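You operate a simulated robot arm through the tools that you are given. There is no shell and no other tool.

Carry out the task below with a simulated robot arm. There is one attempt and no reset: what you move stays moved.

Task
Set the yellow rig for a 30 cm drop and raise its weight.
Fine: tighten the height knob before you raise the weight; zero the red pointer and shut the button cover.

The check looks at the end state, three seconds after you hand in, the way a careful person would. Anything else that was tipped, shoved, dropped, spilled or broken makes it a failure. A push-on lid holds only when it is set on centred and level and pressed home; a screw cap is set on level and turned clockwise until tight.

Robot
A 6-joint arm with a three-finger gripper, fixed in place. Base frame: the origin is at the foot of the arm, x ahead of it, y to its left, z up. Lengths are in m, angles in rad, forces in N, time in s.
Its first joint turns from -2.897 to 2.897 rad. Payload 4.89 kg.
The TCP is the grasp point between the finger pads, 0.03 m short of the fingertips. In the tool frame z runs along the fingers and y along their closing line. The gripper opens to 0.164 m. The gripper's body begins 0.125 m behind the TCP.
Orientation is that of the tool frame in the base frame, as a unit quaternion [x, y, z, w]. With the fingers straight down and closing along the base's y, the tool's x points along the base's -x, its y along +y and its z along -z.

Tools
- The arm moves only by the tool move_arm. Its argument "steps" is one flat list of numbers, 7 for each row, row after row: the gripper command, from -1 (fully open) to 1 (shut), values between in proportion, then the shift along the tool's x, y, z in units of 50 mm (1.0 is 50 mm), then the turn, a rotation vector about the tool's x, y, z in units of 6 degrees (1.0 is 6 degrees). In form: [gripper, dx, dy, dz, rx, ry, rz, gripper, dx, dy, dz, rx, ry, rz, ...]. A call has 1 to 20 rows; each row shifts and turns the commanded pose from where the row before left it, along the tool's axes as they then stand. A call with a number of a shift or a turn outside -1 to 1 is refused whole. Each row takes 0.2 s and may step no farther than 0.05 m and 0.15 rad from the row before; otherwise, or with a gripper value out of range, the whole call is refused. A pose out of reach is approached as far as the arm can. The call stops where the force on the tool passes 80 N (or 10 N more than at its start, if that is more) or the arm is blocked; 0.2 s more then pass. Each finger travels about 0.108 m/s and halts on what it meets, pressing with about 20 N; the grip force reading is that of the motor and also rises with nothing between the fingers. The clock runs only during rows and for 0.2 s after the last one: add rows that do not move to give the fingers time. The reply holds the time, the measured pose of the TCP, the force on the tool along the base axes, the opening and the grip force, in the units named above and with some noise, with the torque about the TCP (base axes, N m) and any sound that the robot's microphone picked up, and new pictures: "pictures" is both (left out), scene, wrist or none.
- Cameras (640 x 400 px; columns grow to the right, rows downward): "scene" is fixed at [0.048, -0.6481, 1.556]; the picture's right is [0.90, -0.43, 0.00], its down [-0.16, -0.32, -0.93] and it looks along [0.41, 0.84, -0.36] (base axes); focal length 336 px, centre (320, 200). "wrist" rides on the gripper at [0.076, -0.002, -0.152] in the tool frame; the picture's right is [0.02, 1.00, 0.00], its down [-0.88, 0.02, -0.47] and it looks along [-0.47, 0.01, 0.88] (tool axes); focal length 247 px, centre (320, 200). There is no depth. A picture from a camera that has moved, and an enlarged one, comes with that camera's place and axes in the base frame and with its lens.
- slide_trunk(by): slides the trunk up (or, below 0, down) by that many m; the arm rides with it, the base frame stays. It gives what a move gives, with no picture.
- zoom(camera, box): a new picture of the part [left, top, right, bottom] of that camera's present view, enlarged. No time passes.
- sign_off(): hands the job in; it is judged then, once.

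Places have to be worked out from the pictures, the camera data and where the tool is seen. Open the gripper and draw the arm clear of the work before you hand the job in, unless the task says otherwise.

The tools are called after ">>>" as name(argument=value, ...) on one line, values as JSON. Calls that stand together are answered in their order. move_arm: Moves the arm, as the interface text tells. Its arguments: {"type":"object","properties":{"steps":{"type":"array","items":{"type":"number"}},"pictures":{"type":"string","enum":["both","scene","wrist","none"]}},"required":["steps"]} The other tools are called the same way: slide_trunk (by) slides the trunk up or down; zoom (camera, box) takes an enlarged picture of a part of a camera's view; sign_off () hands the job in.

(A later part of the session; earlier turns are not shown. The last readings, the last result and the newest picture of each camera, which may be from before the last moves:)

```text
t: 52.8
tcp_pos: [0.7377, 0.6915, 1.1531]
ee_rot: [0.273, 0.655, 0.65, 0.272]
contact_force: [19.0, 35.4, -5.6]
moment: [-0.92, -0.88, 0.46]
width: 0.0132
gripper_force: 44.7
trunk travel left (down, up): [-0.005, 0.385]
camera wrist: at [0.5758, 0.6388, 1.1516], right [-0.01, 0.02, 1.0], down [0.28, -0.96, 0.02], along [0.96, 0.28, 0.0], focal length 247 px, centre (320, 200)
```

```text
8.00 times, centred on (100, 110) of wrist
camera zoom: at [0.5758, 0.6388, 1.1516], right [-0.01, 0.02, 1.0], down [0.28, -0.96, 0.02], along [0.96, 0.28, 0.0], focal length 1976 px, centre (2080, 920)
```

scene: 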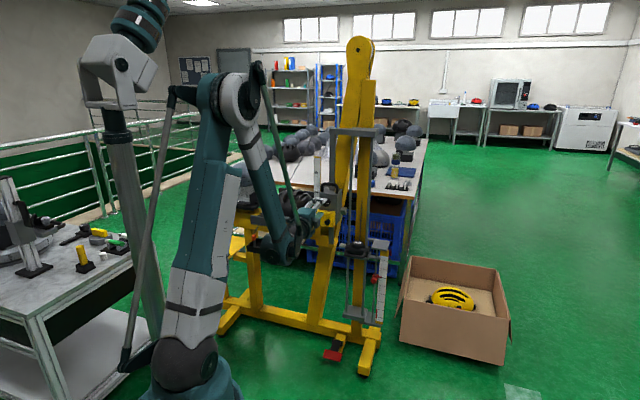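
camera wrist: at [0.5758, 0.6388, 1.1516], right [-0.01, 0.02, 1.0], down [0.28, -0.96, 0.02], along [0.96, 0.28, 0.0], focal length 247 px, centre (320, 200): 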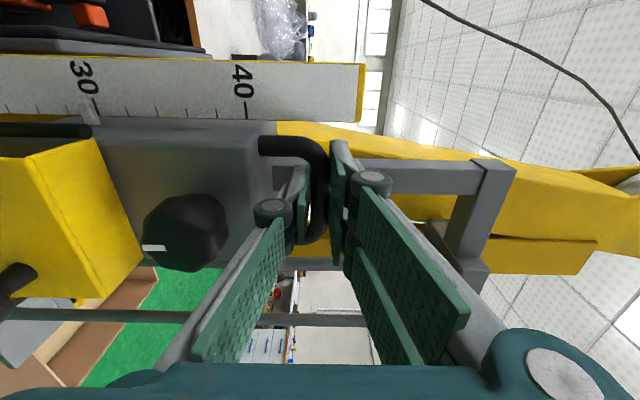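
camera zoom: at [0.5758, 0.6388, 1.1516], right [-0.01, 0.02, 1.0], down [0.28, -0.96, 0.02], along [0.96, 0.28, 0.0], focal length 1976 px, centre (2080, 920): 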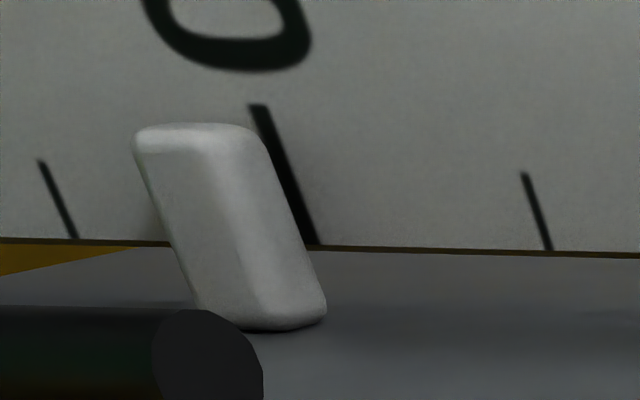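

About 3–4 mm short still by tick comparison. I raise 3 mm more and ease forward 1 mm.

>>> move_arm(steps=[1, 0, 0.03, 0.02, 0, 0, 0, 1, 0, 0.03, 0, 0, 0, 0, 1, 0, 0, 0, 0, 0, 0], pictures="wrist")

>>> zoom(camera="wrist", box=[60, 85, 140, 135])

```text
t: 53.6
tcp_pos: [0.7372, 0.6907, 1.1554]
ee_rot: [0.273, 0.655, 0.65, 0.273]
contact_force: [-0.6, 18.0, -12.3]
moment: [-0.97, -0.8, 0.45]
width: 0.0129
gripper_force: 45.2
trunk travel left (down, up): [-0.005, 0.385]
camera wrist: at [0.5758, 0.6386, 1.1549], right [-0.01, 0.02, 1.0], down [0.28, -0.96, 0.02], along [0.96, 0.28, 0.01], focal length 247 px, centre (320, 200)
```

wrist: 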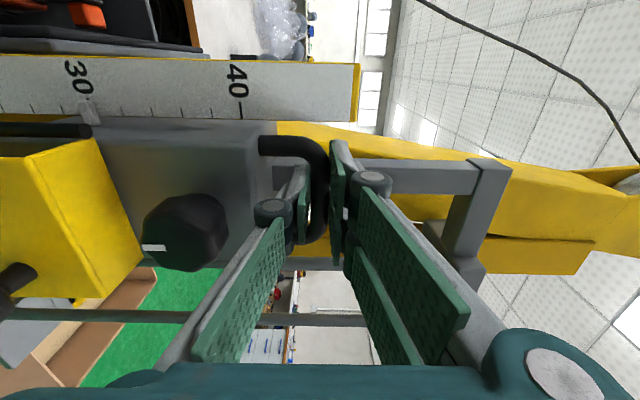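

```text
8.00 times, centred on (100, 110) of wrist
camera zoom: at [0.5758, 0.6386, 1.1549], right [-0.01, 0.02, 1.0], down [0.28, -0.96, 0.02], along [0.96, 0.28, 0.01], focal length 1976 px, centre (2080, 920)
```

zoom: 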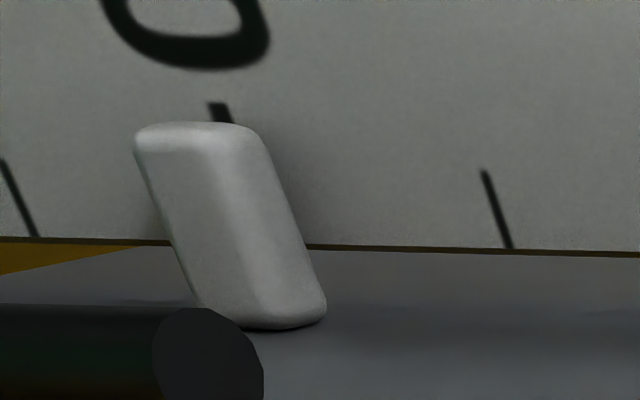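

By the same tick-to-pointer fraction as in the 20 cm reference view, it now reads 30. I open the fingers, back off and check that the carriage stays, from a camera height level with the pointer.

>>> move_arm(steps=[0.56, 0, 0, 0, 0, 0, 0, 0.56, 0, 0, 0, 0, 0, 0, 0.56, 0, 0, -0.6, 0, 0, 0, 0.56, 0, 0, -0.6, 0, 0, 0, 0.56, 0, 0, -0.6, 0, 0, 0, 0.56, 0, 0, -0.6, 0, 0, 0, 0.268, 0, -0.76, 0, 0, 0, 0, 0.268, 0, -0.76, 0, 0, 0, 0, 0.268, 0, 0, 0, 0, 0, 0], pictures="both")

>>> zoom(camera="wrist", box=[200, 50, 360, 150])

>>> zoom(camera="wrist", box=[200, 60, 280, 110])

```text
t: 55.6
tcp_pos: [0.6496, 0.6048, 1.0838]
ee_rot: [0.274, 0.654, 0.65, 0.272]
contact_force: [-1.1, -1.1, 0.5]
moment: [-0.04, 0.05, 0.0]
width: 0.0599
gripper_force: 0.1
trunk travel left (down, up): [-0.005, 0.385]
camera wrist: at [0.489, 0.5528, 1.0822], right [-0.01, 0.02, 1.0], down [0.28, -0.96, 0.02], along [0.96, 0.28, 0.01], focal length 247 px, centre (320, 200)
```

scene: 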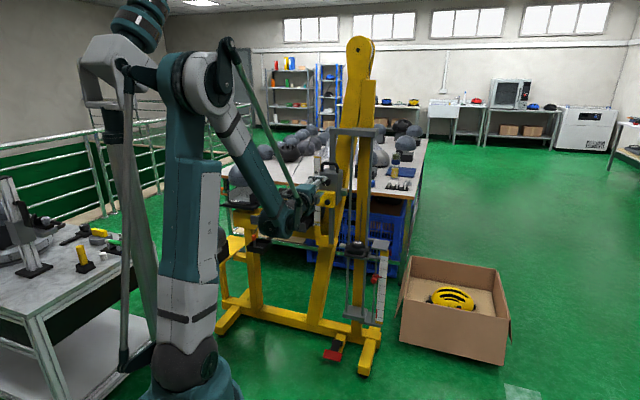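
wrist: 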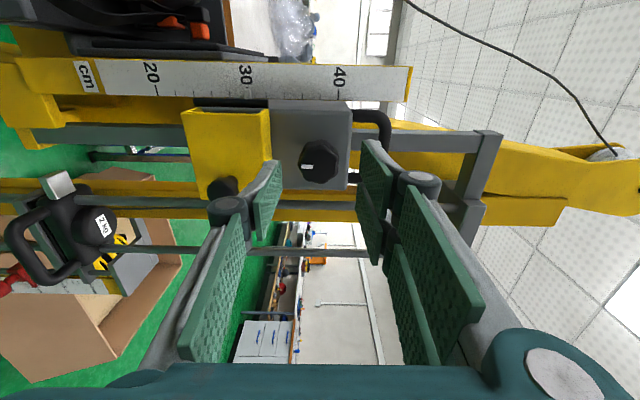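

```text
4.00 times, centred on (280, 100) of wrist
camera zoom: at [0.489, 0.5528, 1.0822], right [-0.01, 0.02, 1.0], down [0.28, -0.96, 0.02], along [0.96, 0.28, 0.01], focal length 988 px, centre (480, 600)
```

zoom: 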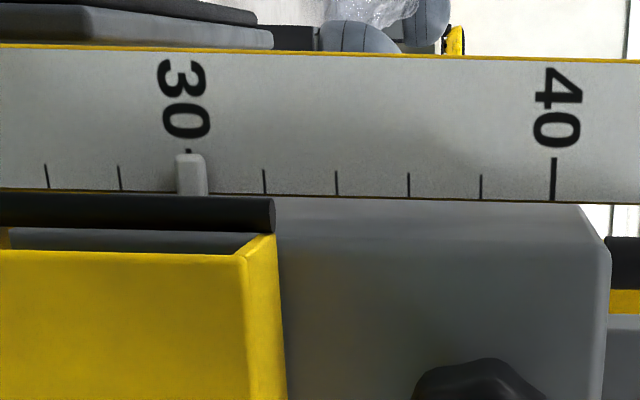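

```text
8.00 times, centred on (240, 85) of wrist
camera zoom: at [0.489, 0.5528, 1.0822], right [-0.01, 0.02, 1.0], down [0.28, -0.96, 0.02], along [0.96, 0.28, 0.01], focal length 1976 px, centre (960, 1120)
```

zoom: 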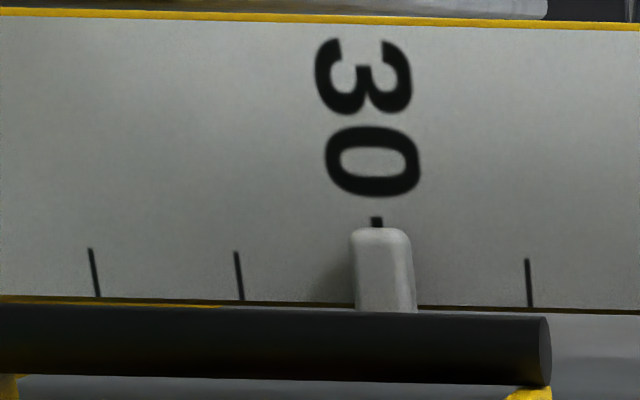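

The pointer is centred on the 30 tick and the carriage stays put. Now I regrip the knob (z≈1.081) and turn it counter-clockwise back to its clamping stop.

>>> move_arm(steps=[0.268, -0.13, -0.05, 0.68, 0, 0, 0, 0.268, 0, 0, 0.68, 0, 0, 0, 1, 0, 0, 0, 0, 0, 0, 1, 0, 0, 0, 0, 0, 0], pictures="wrist")

>>> zoom(camera="wrist", box=[240, 100, 400, 200])

```text
t: 56.6
tcp_pos: [0.7045, 0.6524, 1.0801]
ee_rot: [0.273, 0.653, 0.652, 0.272]
contact_force: [9.7, 6.8, -6.5]
moment: [-0.11, 0.01, 0.03]
width: 0.0405
gripper_force: 44.9
trunk travel left (down, up): [-0.005, 0.385]
camera wrist: at [0.542, 0.5994, 1.0794], right [-0.01, 0.02, 1.0], down [0.28, -0.96, 0.02], along [0.96, 0.28, 0.01], focal length 247 px, centre (320, 200)
```

wrist: 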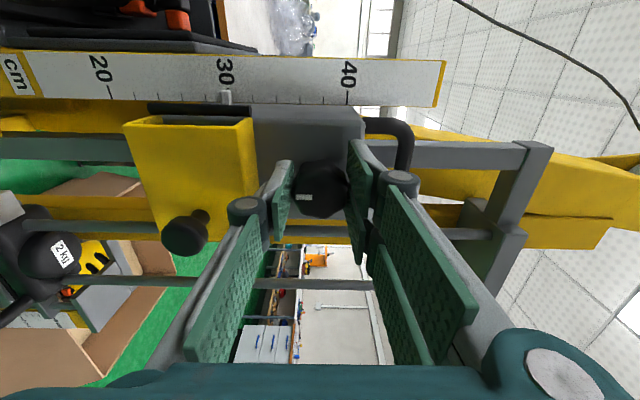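

```text
4.00 times, centred on (320, 150) of wrist
camera zoom: at [0.542, 0.5994, 1.0794], right [-0.01, 0.02, 1.0], down [0.28, -0.96, 0.02], along [0.96, 0.28, 0.01], focal length 988 px, centre (320, 400)
```

zoom: 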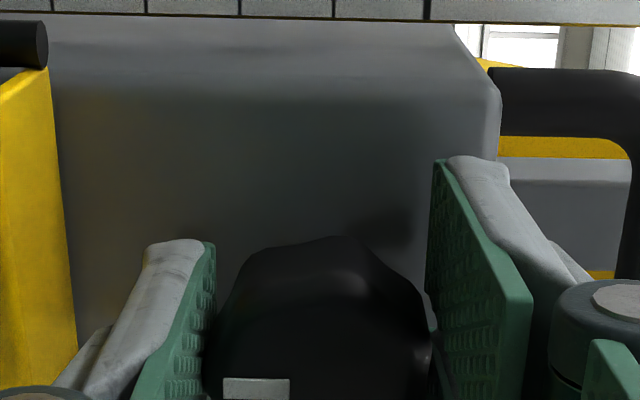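

Gripped. Turning counter-clockwise 90°.

>>> move_arm(steps=[1, 0, 0, 0, 0, 0, -1, 1, 0, 0, 0, 0, 0, -1, 1, 0, 0, 0, 0, 0, -1, 1, 0, 0, 0, 0, 0, -1, 1, 0, 0, 0, 0, 0, -1, 1, 0, 0, 0, 0, 0, -1, 1, 0, 0, 0, 0, 0, -1, 1, 0, 0, 0, 0, 0, -1, 1, 0, 0, 0, 0, 0, -1, 1, 0, 0, 0, 0, 0, -1, 1, 0, 0, 0, 0, 0, -1, 1, 0, 0, 0, 0, 0, -1, 1, 0, 0, 0, 0, 0, -1, 1, 0, 0, 0, 0, 0, -1, 1, 0, 0, 0, 0, 0, -1], pictures="wrist")

>>> zoom(camera="wrist", box=[240, 100, 400, 200])

```text
t: 59.8
tcp_pos: [0.7057, 0.6495, 1.0785]
ee_rot: [-0.269, 0.656, 0.266, 0.653]
contact_force: [-2.3, 12.4, -6.9]
moment: [-0.13, 0.12, 0.1]
width: 0.0402
gripper_force: 44.4
trunk travel left (down, up): [-0.005, 0.385]
camera wrist: at [0.5984, 0.5412, 1.0027], right [-0.7, 0.71, -0.02], down [-0.35, -0.31, 0.88], along [0.62, 0.63, 0.47], focal length 247 px, centre (320, 200)
```

wrist: 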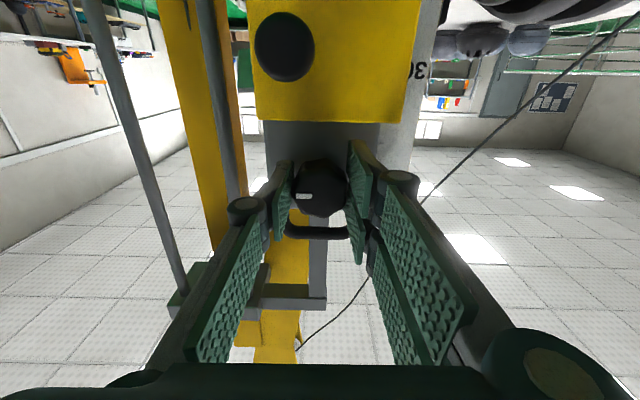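

```text
4.00 times, centred on (320, 150) of wrist
camera zoom: at [0.5984, 0.5412, 1.0027], right [-0.7, 0.71, -0.02], down [-0.35, -0.31, 0.88], along [0.62, 0.63, 0.47], focal length 988 px, centre (320, 400)
```

zoom: 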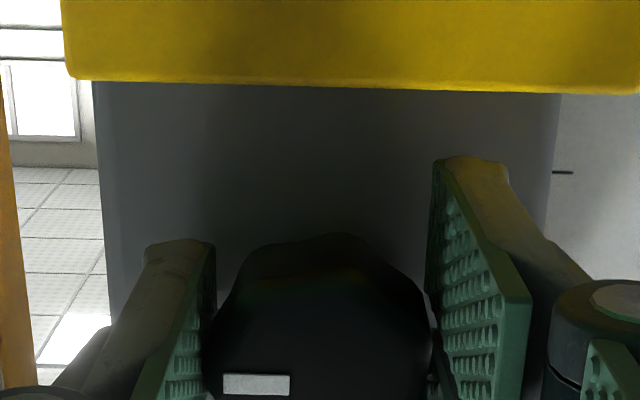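

The mark is back at 3 o'clock (image left). I turn a little further counter-clockwise to press it firmly into the stop.

>>> move_arm(steps=[1, 0, 0, 0, 0, 0, -1, 1, 0, 0, 0, 0, 0, -1], pictures="wrist")

>>> zoom(camera="wrist", box=[240, 130, 400, 230])

```text
t: 60.4
tcp_pos: [0.7063, 0.6491, 1.079]
ee_rot: [-0.335, 0.625, 0.196, 0.677]
contact_force: [-3.5, 5.5, 7.2]
moment: [0.51, 0.43, 0.14]
width: 0.0403
gripper_force: 45.0
trunk travel left (down, up): [-0.005, 0.385]
camera wrist: at [0.6095, 0.5295, 1.0053], right [-0.68, 0.69, -0.23], down [-0.48, -0.18, 0.86], along [0.55, 0.7, 0.46], focal length 247 px, centre (320, 200)
```

wrist: 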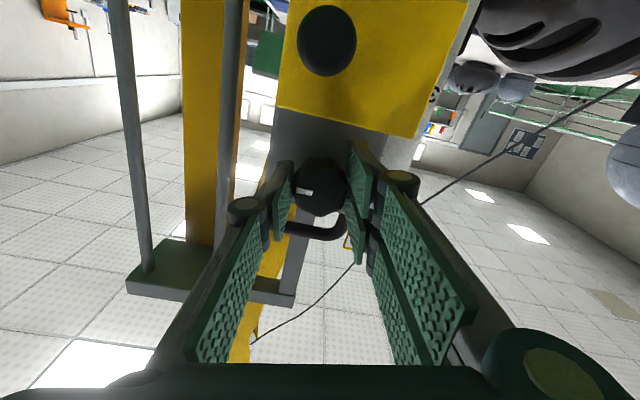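

```text
4.00 times, centred on (320, 180) of wrist
camera zoom: at [0.6095, 0.5295, 1.0053], right [-0.68, 0.69, -0.23], down [-0.48, -0.18, 0.86], along [0.55, 0.7, 0.46], focal length 988 px, centre (320, 280)
```

zoom: 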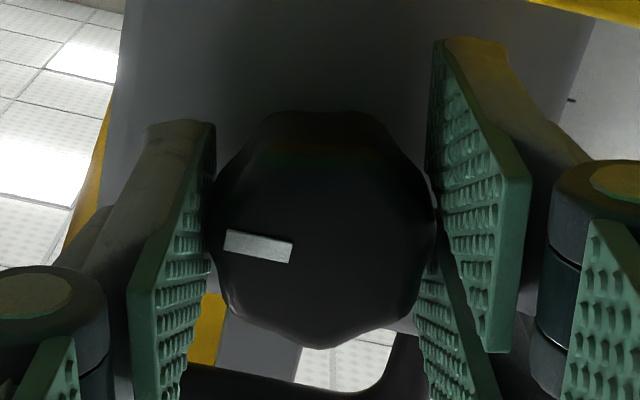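

Torque builds at the stop and the fingers slip, so the knob is clamped at 3 o'clock. I release, retract, roll back to camera-left, and pitch the tool down ~45° for the lower items (a horizontal tool can't reach that low).

>>> move_arm(steps=[0.085, 0, 0, 0, 0, 0, 0, 0.085, 0, 0, -0.5, 0, 0, 0, 0.085, 0, 0, -0.5, 0, 0, 0, 0.085, 0, 0, -0.5, 0, 0, 0, 0.085, 0, 0, 0, 0, 0, 1, 0.085, 0, 0, 0, 0, 0, 1, 0.085, 0, 0, 0, 0, 0, 1, 0.085, 0, 0, 0, 0, 0, 1, 0.085, 0, 0, 0, 0, 0, 1, 0.085, 0, 0, 0, 0, 0, 1, 0.085, 0, 0, 0, 0, 0, 1, 0.085, 0, 0, 0, 0, 0, 1, 0.085, 0, 0, 0, 0, 0, 1, 0.085, 0, 0, 0, 0, 0, 1, 0.085, 0, 0, 0, 0, 0, 1, 0.085, 0, 0, 0, 0, 0, 1, 0.085, 0, 0, 0, 0, 0, 1, 0.085, 0, 0, 0, 0, 0, 1, 0.085, 0, 0, 0, 0, 0, 1, 0.085, 0, 0, 0, 0, 0, 1], pictures="none")

>>> move_arm(steps=[0.085, 0, 0, 0, 0, 0, 1, 0.085, -0.8, 0, 0, 0, 0, 0, 0.085, -0.8, 0, 0, 0, 0, 0, 0.085, -0.8, 0, 0, 0, 0, 0, 0.085, 0, 0, 0, 1, 0, 0, 0.085, 0, 0, 0, 1, 0, 0, 0.085, 0, 0, 0, 1, 0, 0, 0.085, 0, 0, 0, 1, 0, 0, 0.085, 0, 0, 0, 1, 0, 0, 0.085, 0, 0, 0, 1, 0, 0, 0.085, 0, 0, 0, 1, 0, 0, 0.085, 0, 0, 0, 0.5, 0, 0], pictures="both")

```text
t: 64.6
tcp_pos: [0.6514, 0.5967, 1.0783]
ee_rot: [0.24, 0.667, 0.636, 0.305]
contact_force: [0.4, -0.1, -0.9]
moment: [0.01, -0.03, 0.0]
width: 0.0755
gripper_force: 0.0
trunk travel left (down, up): [-0.005, 0.385]
```

```text
t: 67.2
tcp_pos: [0.7362, 0.5106, 1.0803]
ee_rot: [0.358, 0.853, 0.351, 0.147]
contact_force: [-0.4, -0.4, 0.5]
moment: [0.03, 0.02, -0.04]
width: 0.0753
gripper_force: 0.0
trunk travel left (down, up): [-0.005, 0.385]
camera wrist: at [0.6054, 0.49, 1.1863], right [0.49, 0.51, 0.7], down [0.39, -0.85, 0.35], along [0.78, 0.1, -0.62], focal length 247 px, centre (320, 200)
```

scene: 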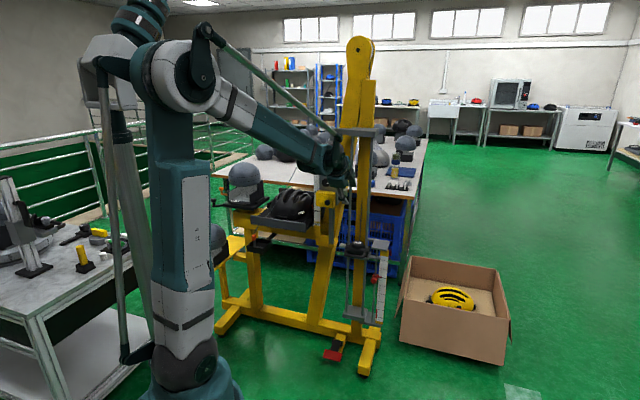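
wrist: 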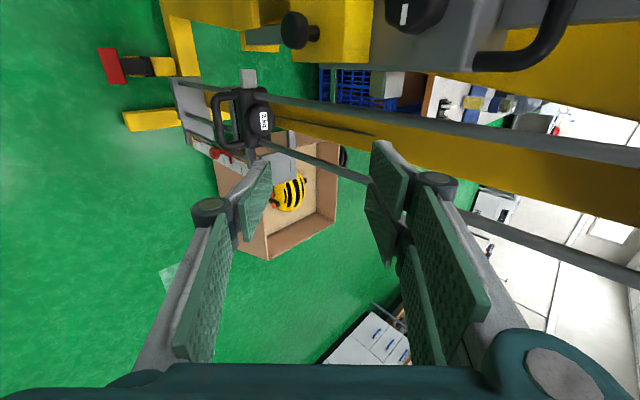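

Good view of the weight and the red pointer. I zoom in on both, and check the carriage from the scene camera.

>>> zoom(camera="wrist", box=[160, 60, 320, 160])

>>> zoom(camera="wrist", box=[170, 80, 298, 160])

>>> zoom(camera="scene", box=[296, 160, 392, 220])

>>> zoom(camera="scene", box=[320, 225, 416, 285])

```text
4.00 times, centred on (240, 110) of wrist
camera zoom: at [0.6054, 0.49, 1.1863], right [0.49, 0.51, 0.7], down [0.39, -0.85, 0.35], along [0.78, 0.1, -0.62], focal length 988 px, centre (640, 560)
```

zoom: 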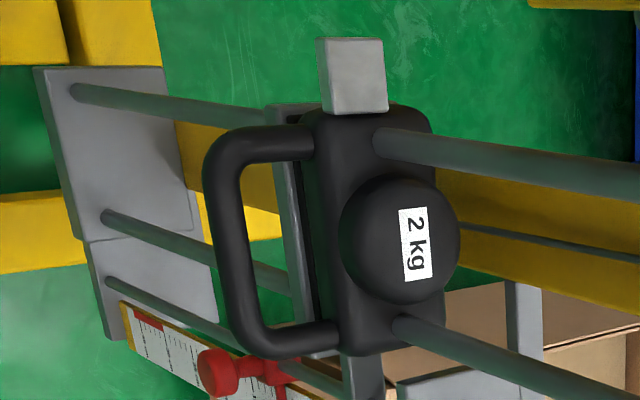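

```text
5.00 times, centred on (234, 120) of wrist
camera zoom: at [0.6054, 0.49, 1.1863], right [0.49, 0.51, 0.7], down [0.39, -0.85, 0.35], along [0.78, 0.1, -0.62], focal length 1235 px, centre (750, 600)
```

zoom: 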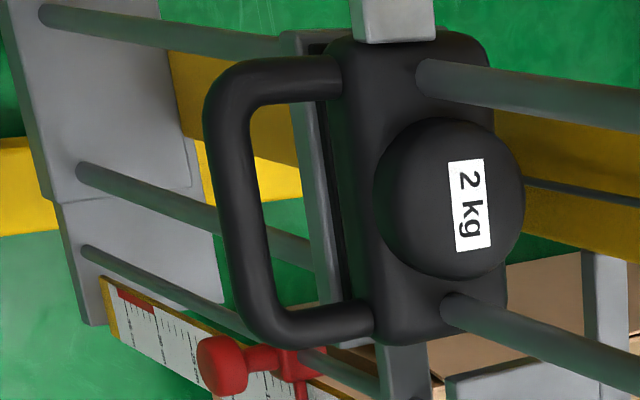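

```text
6.67 times, centred on (344, 190) of scene
camera zoom: at [0.048, -0.6481, 1.556], right [0.9, -0.43, 0.0], down [-0.16, -0.32, -0.93], along [0.41, 0.84, -0.36], focal length 2238 px, centre (160, 267)
```

zoom: 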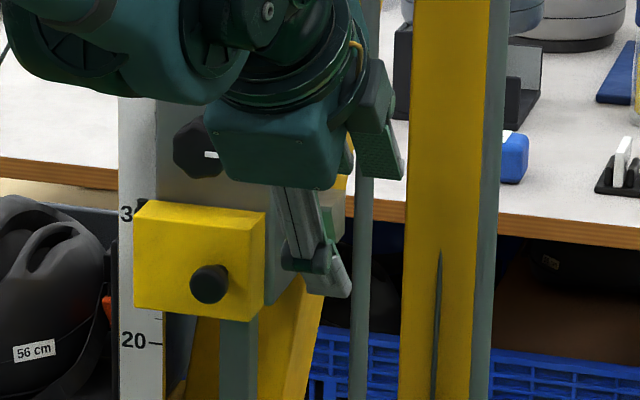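

```text
6.67 times, centred on (368, 255) of scene
camera zoom: at [0.048, -0.6481, 1.556], right [0.9, -0.43, 0.0], down [-0.16, -0.32, -0.93], along [0.41, 0.84, -0.36], focal length 2238 px, centre (0, -167)
```

zoom: 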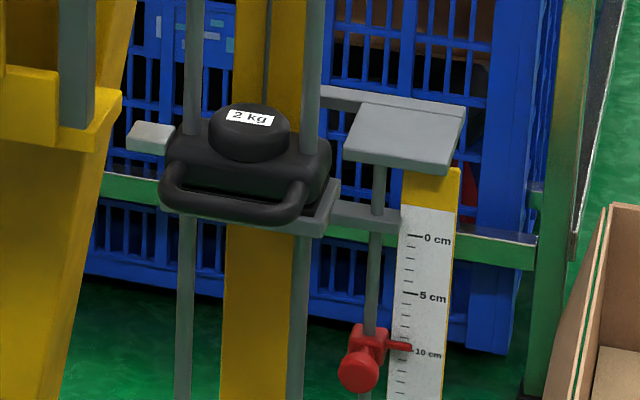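

The pointer's red knob is at about F≈1.008, W≈−0.276, z≈0.576 and the weight's handle bar at F≈0.983, W≈−0.179, z≈0.70. There is a plate overhanging the pointer rod, so I look closer at it before going in.

>>> zoom(camera="wrist", box=[190, 110, 318, 190])

>>> zoom(camera="scene", box=[360, 230, 408, 260])

>>> zoom(camera="scene", box=[352, 255, 400, 285])

```text
5.00 times, centred on (254, 150) of wrist
camera zoom: at [0.6054, 0.49, 1.1863], right [0.49, 0.51, 0.7], down [0.39, -0.85, 0.35], along [0.78, 0.1, -0.62], focal length 1235 px, centre (650, 450)
```

zoom: 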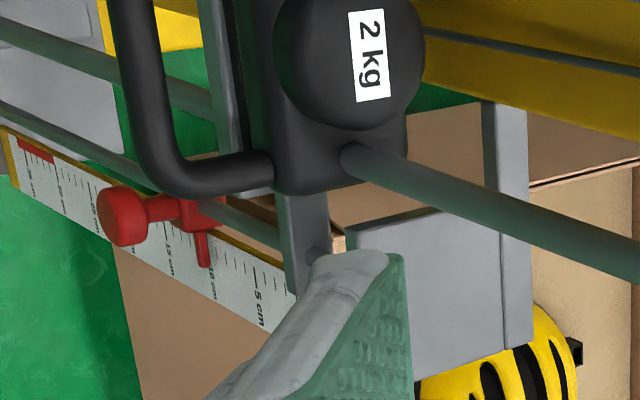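

```text
13.33 times, centred on (384, 245) of scene
camera zoom: at [0.048, -0.6481, 1.556], right [0.9, -0.43, 0.0], down [-0.16, -0.32, -0.93], along [0.41, 0.84, -0.36], focal length 4475 px, centre (-533, -400)
```

zoom: 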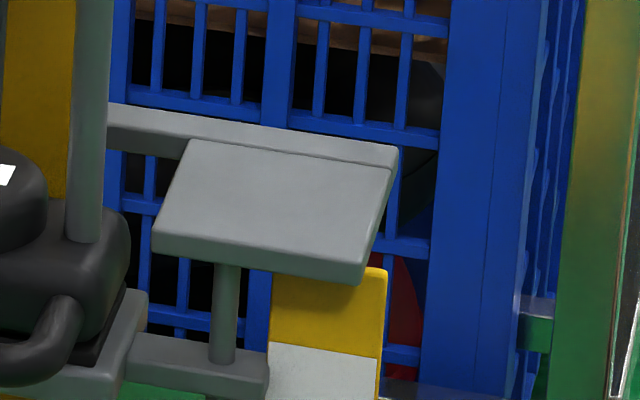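

```text
13.33 times, centred on (376, 270) of scene
camera zoom: at [0.048, -0.6481, 1.556], right [0.9, -0.43, 0.0], down [-0.16, -0.32, -0.93], along [0.41, 0.84, -0.36], focal length 4475 px, centre (-427, -733)
```

zoom: 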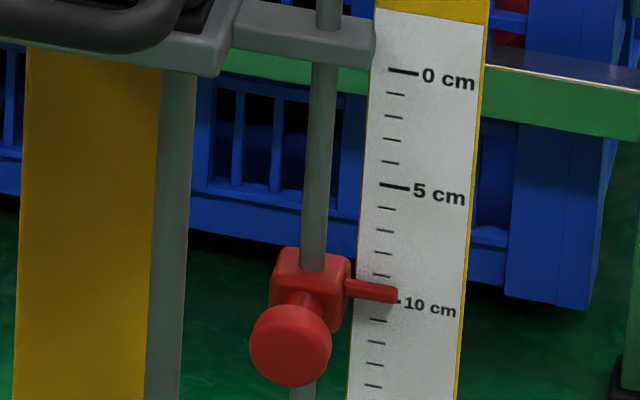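

The plate's front edge is at F≈1.04, so it won't be in the way. I move sideways to W≈−0.276 and descend to a standoff in front of the red pointer knob.

>>> move_arm(steps=[0.39, -0.777, 0, 0, 0, 0, 0, 0.39, -0.777, 0, 0, 0, 0, 0, 0.39, -0.777, 0, 0, 0, 0, 0, 0.39, 0, -0.588, 0.783, 0, 0, 0, 0.39, 0, -0.588, 0.783, 0, 0, 0, 0.39, 0, -0.588, 0.783, 0, 0, 0, 0.39, 0, -0.588, 0.783, 0, 0, 0, 0.39, 0, -0.588, 0.783, 0, 0, 0], pictures="wrist")

```text
t: 69.0
tcp_pos: [0.8419, 0.4511, 0.8392]
ee_rot: [0.357, 0.853, 0.352, 0.147]
contact_force: [-2.8, -0.8, 0.0]
moment: [-0.02, -0.13, -0.09]
width: 0.05
gripper_force: 0.1
trunk travel left (down, up): [-0.005, 0.385]
camera wrist: at [0.7104, 0.4291, 0.9453], right [0.49, 0.51, 0.7], down [0.39, -0.85, 0.35], along [0.78, 0.1, -0.62], focal length 247 px, centre (320, 200)
```

wrist: 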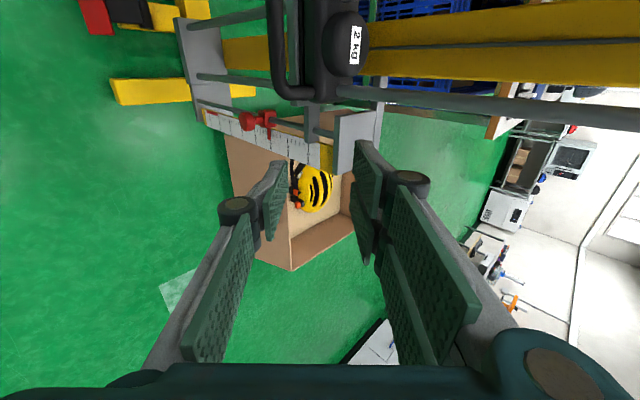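

>>> zoom(camera="wrist", box=[200, 80, 360, 180])

```text
4.00 times, centred on (280, 130) of wrist
camera zoom: at [0.7104, 0.4291, 0.9453], right [0.49, 0.51, 0.7], down [0.39, -0.85, 0.35], along [0.78, 0.1, -0.62], focal length 988 px, centre (480, 480)
```

zoom: 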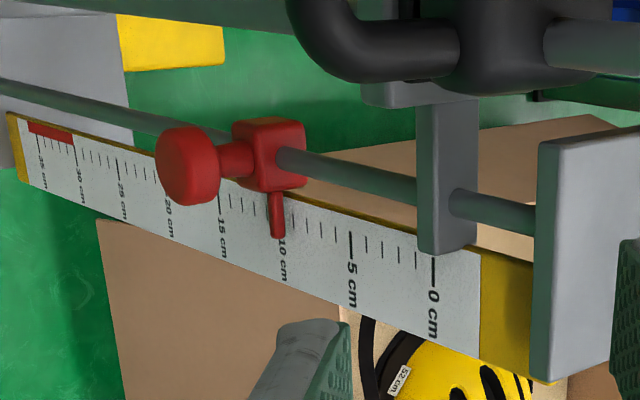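

I continue down to the standoff and re-measure from close range.

>>> move_arm(steps=[0.39, 0, -0.588, 0.783, 0, 0, 0, 0.39, 0, -0.588, 0.783, 0, 0, 0, 0.39, 0, -0.588, 0.783, 0, 0, 0], pictures="both")

>>> zoom(camera="wrist", box=[200, 80, 360, 180])

```text
t: 69.8
tcp_pos: [0.8553, 0.4625, 0.6914]
ee_rot: [0.356, 0.853, 0.352, 0.147]
contact_force: [-1.5, -0.2, 1.2]
moment: [-0.04, -0.04, -0.04]
width: 0.0501
gripper_force: 0.0
trunk travel left (down, up): [-0.005, 0.385]
camera wrist: at [0.7242, 0.4418, 0.7969], right [0.49, 0.51, 0.7], down [0.39, -0.85, 0.35], along [0.78, 0.1, -0.62], focal length 247 px, centre (320, 200)
```

scene: 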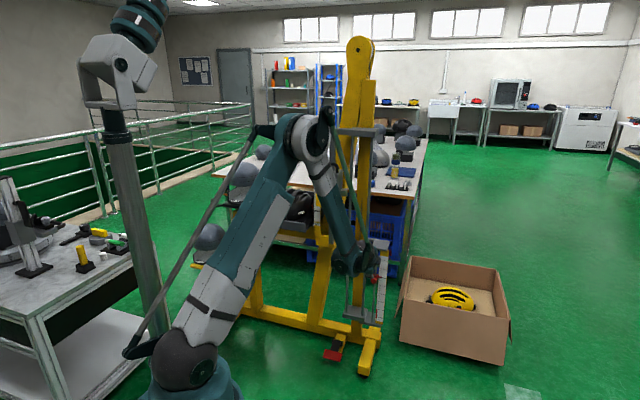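
wrist: 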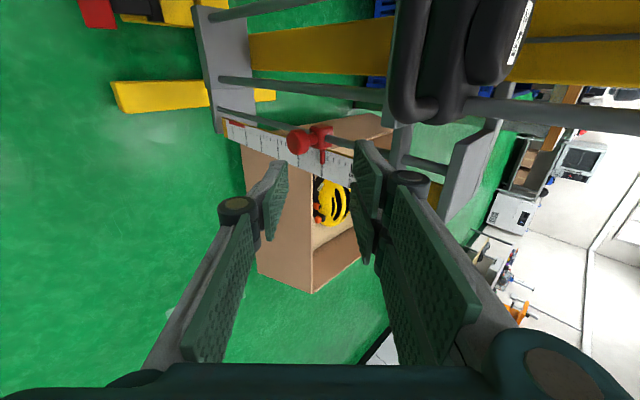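

```text
4.00 times, centred on (280, 130) of wrist
camera zoom: at [0.7242, 0.4418, 0.7969], right [0.49, 0.51, 0.7], down [0.39, -0.85, 0.35], along [0.78, 0.1, -0.62], focal length 988 px, centre (480, 480)
```

zoom: 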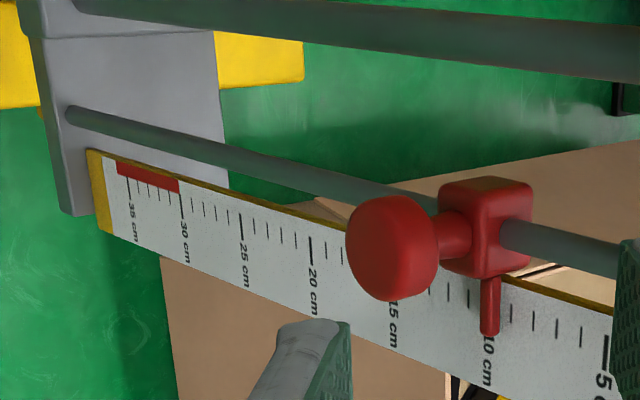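

Close-range triangulation confirms the knob body at (0.909, 0.517, 0.576). A sideways grip on its round flanks is cleaner, so I roll −90° (fingers closing left-right, camera in front reading the scale).

>>> move_arm(steps=[0.39, 0, 0, 0, 0, 0, -1, 0.39, 0, 0, 0, 0, 0, -1, 0.39, 0, 0, 0, 0, 0, -1, 0.39, 0, 0, 0, 0, 0, -1, 0.39, 0, 0, 0, 0, 0, -1, 0.39, 0, 0, 0, 0, 0, -1, 0.39, 0, 0, 0, 0, 0, -1, 0.39, 0, 0, 0, 0, 0, -1, 0.39, 0, 0, 0, 0, 0, -1, 0.39, 0, 0, 0, 0, 0, -1, 0.39, 0, 0, 0, 0, 0, -1, 0.39, 0, 0, 0, 0, 0, -1, 0.39, 0, 0, 0, 0, 0, -1, 0.39, 0, 0, 0, 0, 0, -1, 0.39, 0, 0, 0, 0, 0, -1], pictures="wrist")

>>> zoom(camera="wrist", box=[240, 60, 400, 160])

```text
t: 73.0
tcp_pos: [0.8548, 0.4648, 0.6926]
ee_rot: [-0.351, 0.856, 0.144, 0.352]
contact_force: [-0.3, -1.0, -0.8]
moment: [0.0, -0.01, 0.0]
width: 0.0501
gripper_force: 0.0
trunk travel left (down, up): [-0.005, 0.385]
camera wrist: at [0.7422, 0.3505, 0.746], right [-0.71, 0.7, -0.02], down [0.19, 0.22, 0.96], along [0.67, 0.68, -0.29], focal length 247 px, centre (320, 200)
```

wrist: 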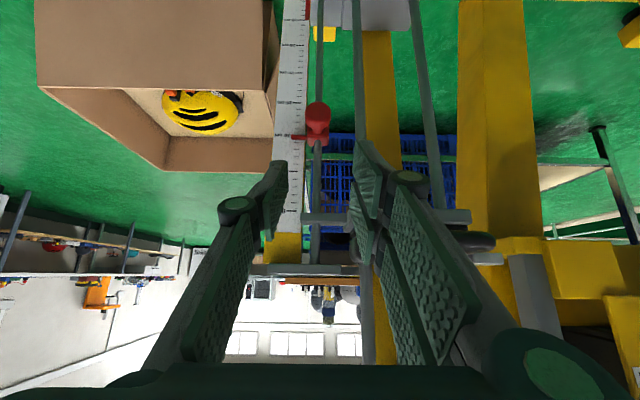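

```text
4.00 times, centred on (320, 110) of wrist
camera zoom: at [0.7422, 0.3505, 0.746], right [-0.71, 0.7, -0.02], down [0.19, 0.22, 0.96], along [0.67, 0.68, -0.29], focal length 988 px, centre (320, 560)
```

zoom: 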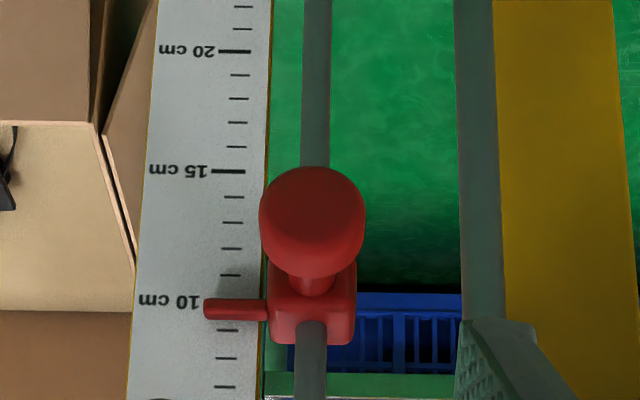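

Excellent view: the needle is at 10 cm. I move in along the tool axis to straddle the red knob and close on it.

>>> move_arm(steps=[0.39, 0.59, -0.04, 0.4, 0, 0, 0, 0.39, 0, 0, 0.8, 0, 0, 0, 0.39, 0, 0, 0.8, 0, 0, 0, 0.39, 0, 0, 0.42, 0, 0, 0], pictures="wrist")

>>> zoom(camera="wrist", box=[240, 110, 400, 210])

```text
t: 74.0
tcp_pos: [0.9028, 0.5097, 0.5865]
ee_rot: [-0.352, 0.856, 0.145, 0.351]
contact_force: [0.1, 0.4, 0.4]
moment: [-0.05, 0.02, 0.0]
width: 0.05
gripper_force: 0.1
trunk travel left (down, up): [-0.005, 0.385]
camera wrist: at [0.7894, 0.396, 0.6404], right [-0.71, 0.7, -0.02], down [0.2, 0.22, 0.96], along [0.67, 0.68, -0.29], focal length 247 px, centre (320, 200)
```

wrist: 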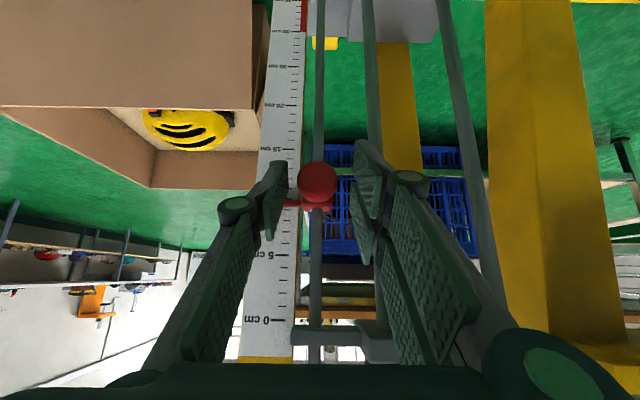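

```text
4.00 times, centred on (320, 160) of wrist
camera zoom: at [0.7894, 0.396, 0.6404], right [-0.71, 0.7, -0.02], down [0.2, 0.22, 0.96], along [0.67, 0.68, -0.29], focal length 988 px, centre (320, 360)
```

zoom: 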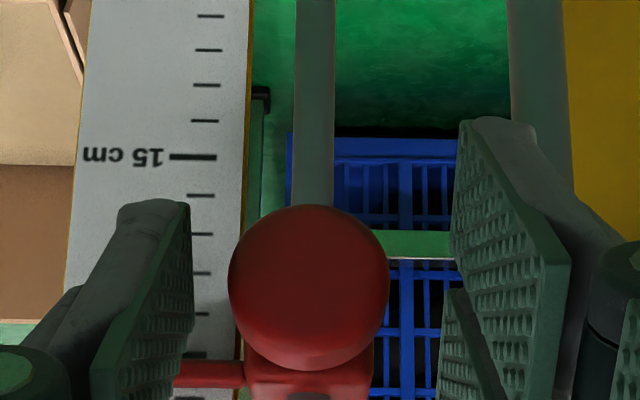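

The knob sits nicely between the pads. I close on it and raise it about 7 cm.

>>> move_arm(steps=[1, 0, 0, 0, 0, 0, 0, 1, 0, 0, 0, 0, 0, 0, 1, -0.352, 0, -0.356, 0, 0, 0, 1, -0.352, 0, -0.356, 0, 0, 0], pictures="wrist")

>>> zoom(camera="wrist", box=[200, 150, 360, 250])

```text
t: 75.0
tcp_pos: [0.9053, 0.5082, 0.6337]
ee_rot: [-0.35, 0.855, 0.145, 0.353]
contact_force: [58.1, -1.0, -1.0]
moment: [0.18, -1.06, -0.36]
width: 0.0282
gripper_force: 45.5
trunk travel left (down, up): [-0.005, 0.385]
camera wrist: at [0.7902, 0.3944, 0.6888], right [-0.71, 0.7, -0.02], down [0.2, 0.22, 0.96], along [0.68, 0.68, -0.29], focal length 247 px, centre (320, 200)
```

wrist: 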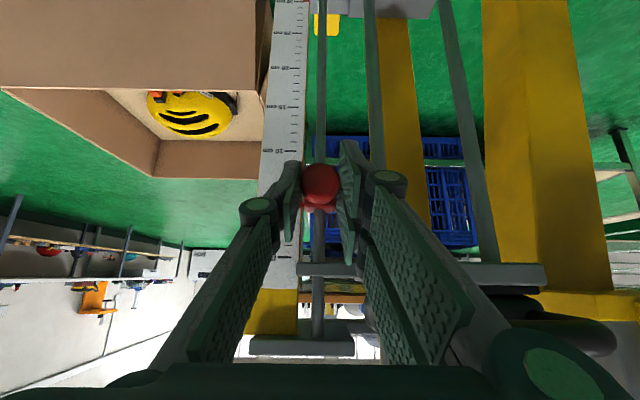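

```text
4.00 times, centred on (280, 200) of wrist
camera zoom: at [0.7902, 0.3944, 0.6888], right [-0.71, 0.7, -0.02], down [0.2, 0.22, 0.96], along [0.68, 0.68, -0.29], focal length 988 px, centre (480, 200)
```

zoom: 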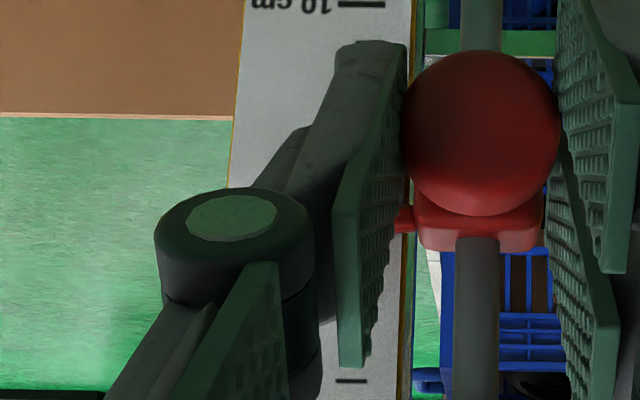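

The pointer follows easily; there's a sideways load from slight misalignment, so I shift 2 mm right/forward and keep raising in small steps.

>>> move_arm(steps=[1, -0.028, -0.04, 0.028, 0, 0, 0, 1, -0.211, 0, -0.214, 0, 0, 0, 1, -0.211, 0, -0.214, 0, 0, 0], pictures="wrist")

>>> zoom(camera="wrist", box=[240, 150, 400, 250])

```text
t: 75.8
tcp_pos: [0.9047, 0.5094, 0.6637]
ee_rot: [-0.351, 0.856, 0.144, 0.351]
contact_force: [-13.8, -16.8, -1.0]
moment: [-0.29, 0.27, 0.0]
width: 0.0285
gripper_force: 44.8
trunk travel left (down, up): [-0.005, 0.385]
camera wrist: at [0.7908, 0.3939, 0.7185], right [-0.71, 0.7, -0.01], down [0.2, 0.22, 0.96], along [0.67, 0.68, -0.29], focal length 247 px, centre (320, 200)
```

wrist: 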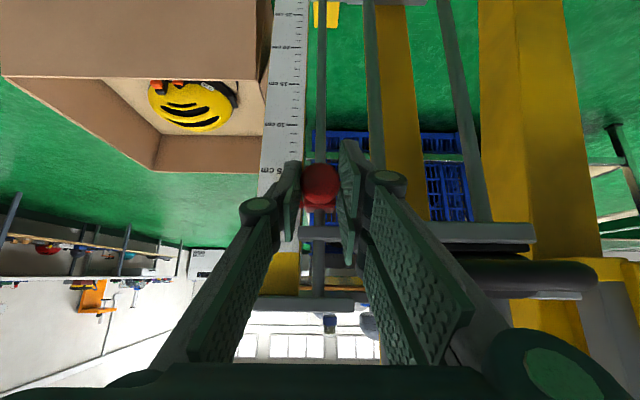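

```text
4.00 times, centred on (320, 200) of wrist
camera zoom: at [0.7908, 0.3939, 0.7185], right [-0.71, 0.7, -0.01], down [0.2, 0.22, 0.96], along [0.67, 0.68, -0.29], focal length 988 px, centre (320, 200)
```

zoom: 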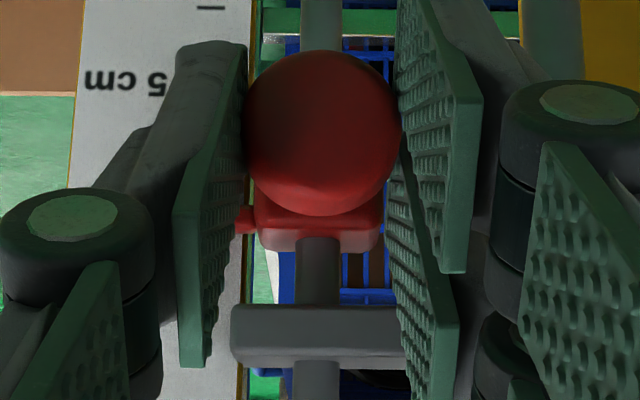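

The slider top is now ~1.5 cm below the arm on the rod; needle near 2.3 cm. I raise 12 mm more carefully.

>>> move_arm(steps=[1, 0.006, 0, -0.006, 0, 0, 0, 1, -0.085, 0, -0.085, 0, 0, 0, 1, -0.085, 0, -0.085, 0, 0, 0], pictures="wrist")

>>> zoom(camera="wrist", box=[240, 150, 400, 250])

>>> zoom(camera="scene", box=[352, 235, 400, 265])

```text
t: 76.6
tcp_pos: [0.9043, 0.508, 0.6764]
ee_rot: [-0.351, 0.855, 0.145, 0.352]
contact_force: [-30.9, -1.6, -6.7]
moment: [-0.11, 0.15, 0.79]
width: 0.028
gripper_force: 45.0
trunk travel left (down, up): [-0.005, 0.385]
camera wrist: at [0.7909, 0.3939, 0.7309], right [-0.71, 0.7, -0.01], down [0.2, 0.22, 0.96], along [0.67, 0.68, -0.29], focal length 247 px, centre (320, 200)
```

wrist: 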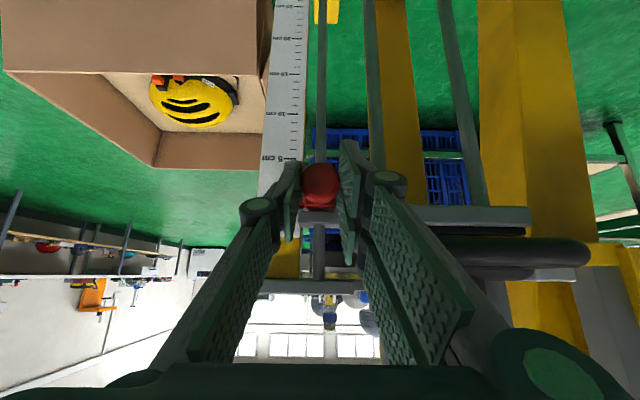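

```text
4.00 times, centred on (320, 200) of wrist
camera zoom: at [0.7909, 0.3939, 0.7309], right [-0.71, 0.7, -0.01], down [0.2, 0.22, 0.96], along [0.67, 0.68, -0.29], focal length 988 px, centre (320, 200)
```

zoom: 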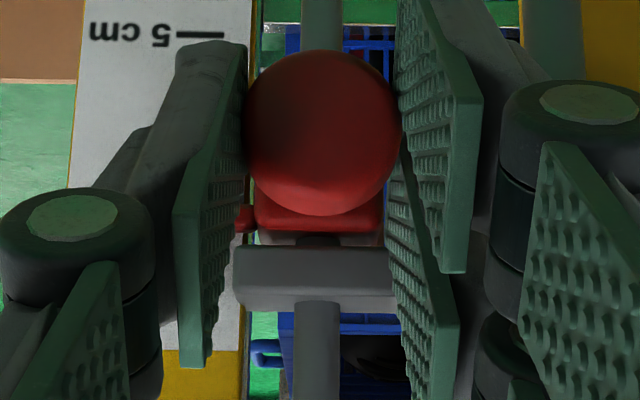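

```text
13.33 times, centred on (376, 250) of scene
camera zoom: at [0.048, -0.6481, 1.556], right [0.9, -0.43, 0.0], down [-0.16, -0.32, -0.93], along [0.41, 0.84, -0.36], focal length 4475 px, centre (-427, -467)
```

zoom: 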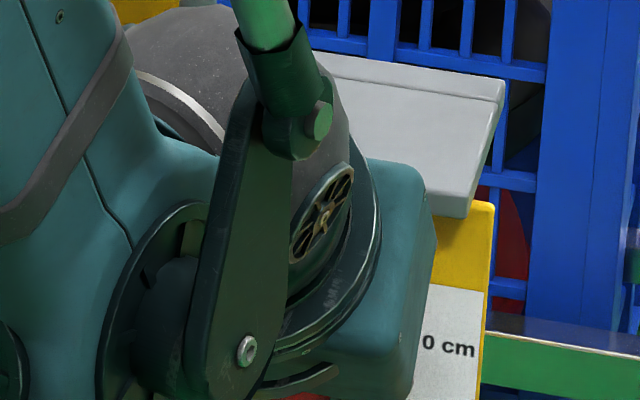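

Needle is near 0.5–1 cm and the slider nearly touches the arm. I raise a few mm at a time watching for force.

>>> move_arm(steps=[1, -0.02, 0, 0.015, 0, 0, 0, 1, -0.042, 0, -0.042, 0, 0, 0, 1, 0, 0, 0, 0, 0, 0], pictures="wrist")

>>> zoom(camera="wrist", box=[240, 170, 336, 230])

```text
t: 77.2
tcp_pos: [0.9042, 0.5088, 0.6784]
ee_rot: [-0.352, 0.856, 0.144, 0.349]
contact_force: [-6.9, 1.8, -15.2]
moment: [-0.35, -0.32, 0.45]
width: 0.0282
gripper_force: 45.1
trunk travel left (down, up): [-0.005, 0.385]
stopped in row 3: the force on the tool passed its limit at 82 N (the readings are from after the stop); the commanded pose is now the measured one
camera wrist: at [0.7915, 0.3941, 0.7321], right [-0.71, 0.7, -0.01], down [0.2, 0.22, 0.95], along [0.67, 0.68, -0.3], focal length 247 px, centre (320, 200)
```

wrist: 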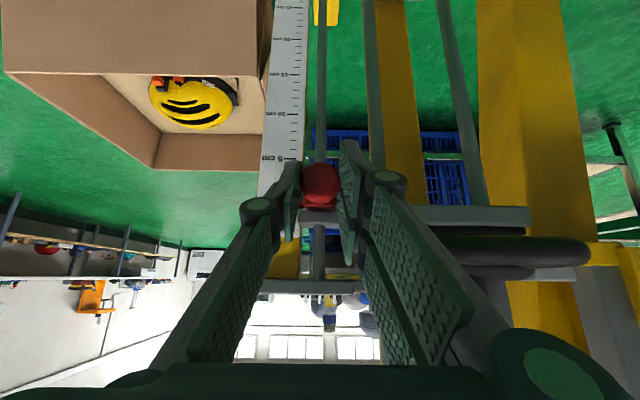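

```text
6.67 times, centred on (288, 200) of wrist
camera zoom: at [0.7915, 0.3941, 0.7321], right [-0.71, 0.7, -0.01], down [0.2, 0.22, 0.95], along [0.67, 0.68, -0.3], focal length 1646 px, centre (533, 200)
```

zoom: 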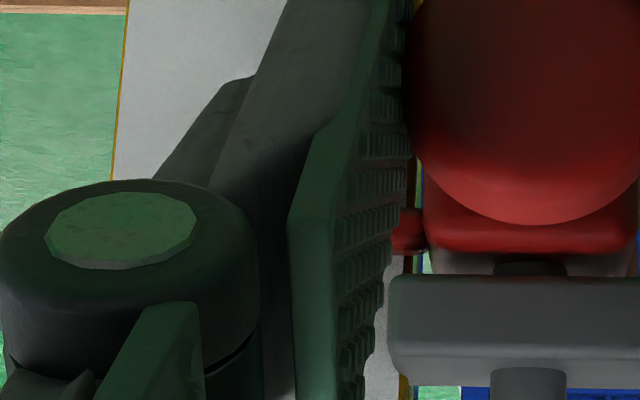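

It hit a firm stop (82 N) – the slider is up against the arm. I release, back off and read where the needle is.

>>> move_arm(steps=[0.39, 0, 0, 0, 0, 0, 0, 0.39, 0, 0, 0, 0, 0, 0, 0.39, 0, 0, -0.8, 0, 0, 0, 0.39, 0, 0, -0.8, 0, 0, 0, 0.39, 0, 0, -0.8, 0, 0, 0], pictures="both")

>>> zoom(camera="wrist", box=[250, 60, 378, 140])

>>> zoom(camera="scene", box=[352, 235, 400, 265])

```text
t: 78.4
tcp_pos: [0.8454, 0.4493, 0.7647]
ee_rot: [-0.353, 0.856, 0.144, 0.349]
contact_force: [1.5, 0.7, -1.9]
moment: [0.02, 0.07, 0.04]
width: 0.0501
gripper_force: 0.1
trunk travel left (down, up): [-0.005, 0.385]
camera wrist: at [0.7328, 0.3341, 0.8195], right [-0.71, 0.7, -0.01], down [0.2, 0.22, 0.95], along [0.67, 0.68, -0.3], focal length 247 px, centre (320, 200)
```

scene: 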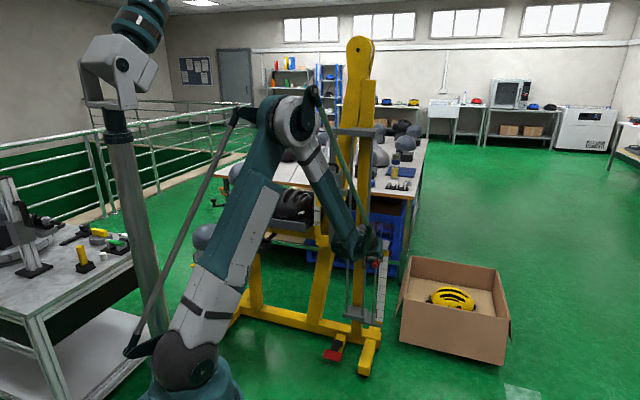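
wrist: 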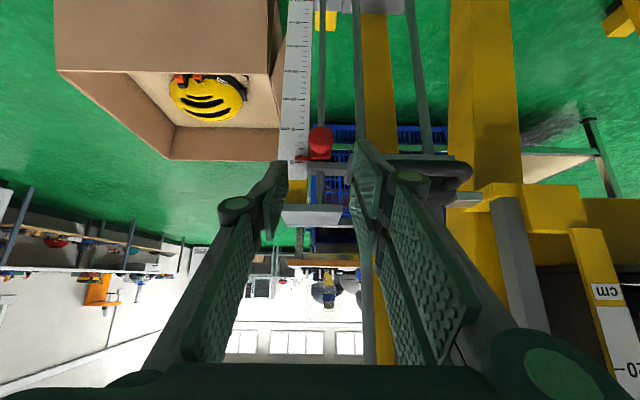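

```text
5.00 times, centred on (314, 100) of wrist
camera zoom: at [0.7328, 0.3341, 0.8195], right [-0.71, 0.7, -0.01], down [0.2, 0.22, 0.95], along [0.67, 0.68, -0.3], focal length 1235 px, centre (350, 700)
```

zoom: 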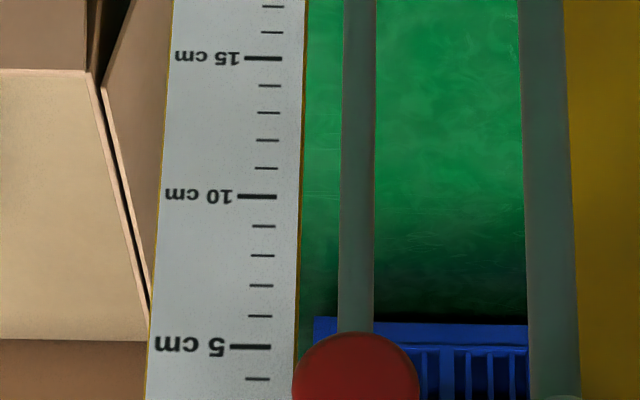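

```text
13.33 times, centred on (376, 250) of scene
camera zoom: at [0.048, -0.6481, 1.556], right [0.9, -0.43, 0.0], down [-0.16, -0.32, -0.93], along [0.41, 0.84, -0.36], focal length 4475 px, centre (-427, -467)
```

zoom: 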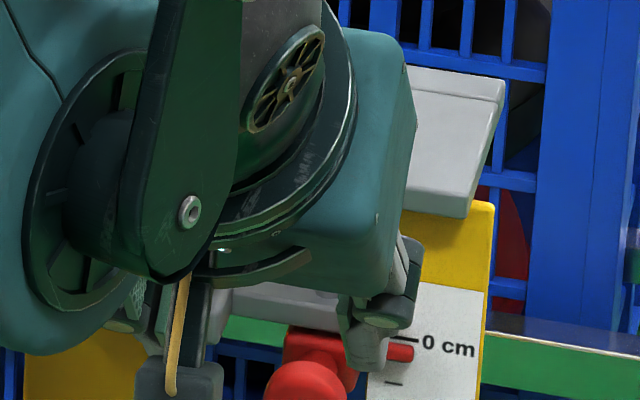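

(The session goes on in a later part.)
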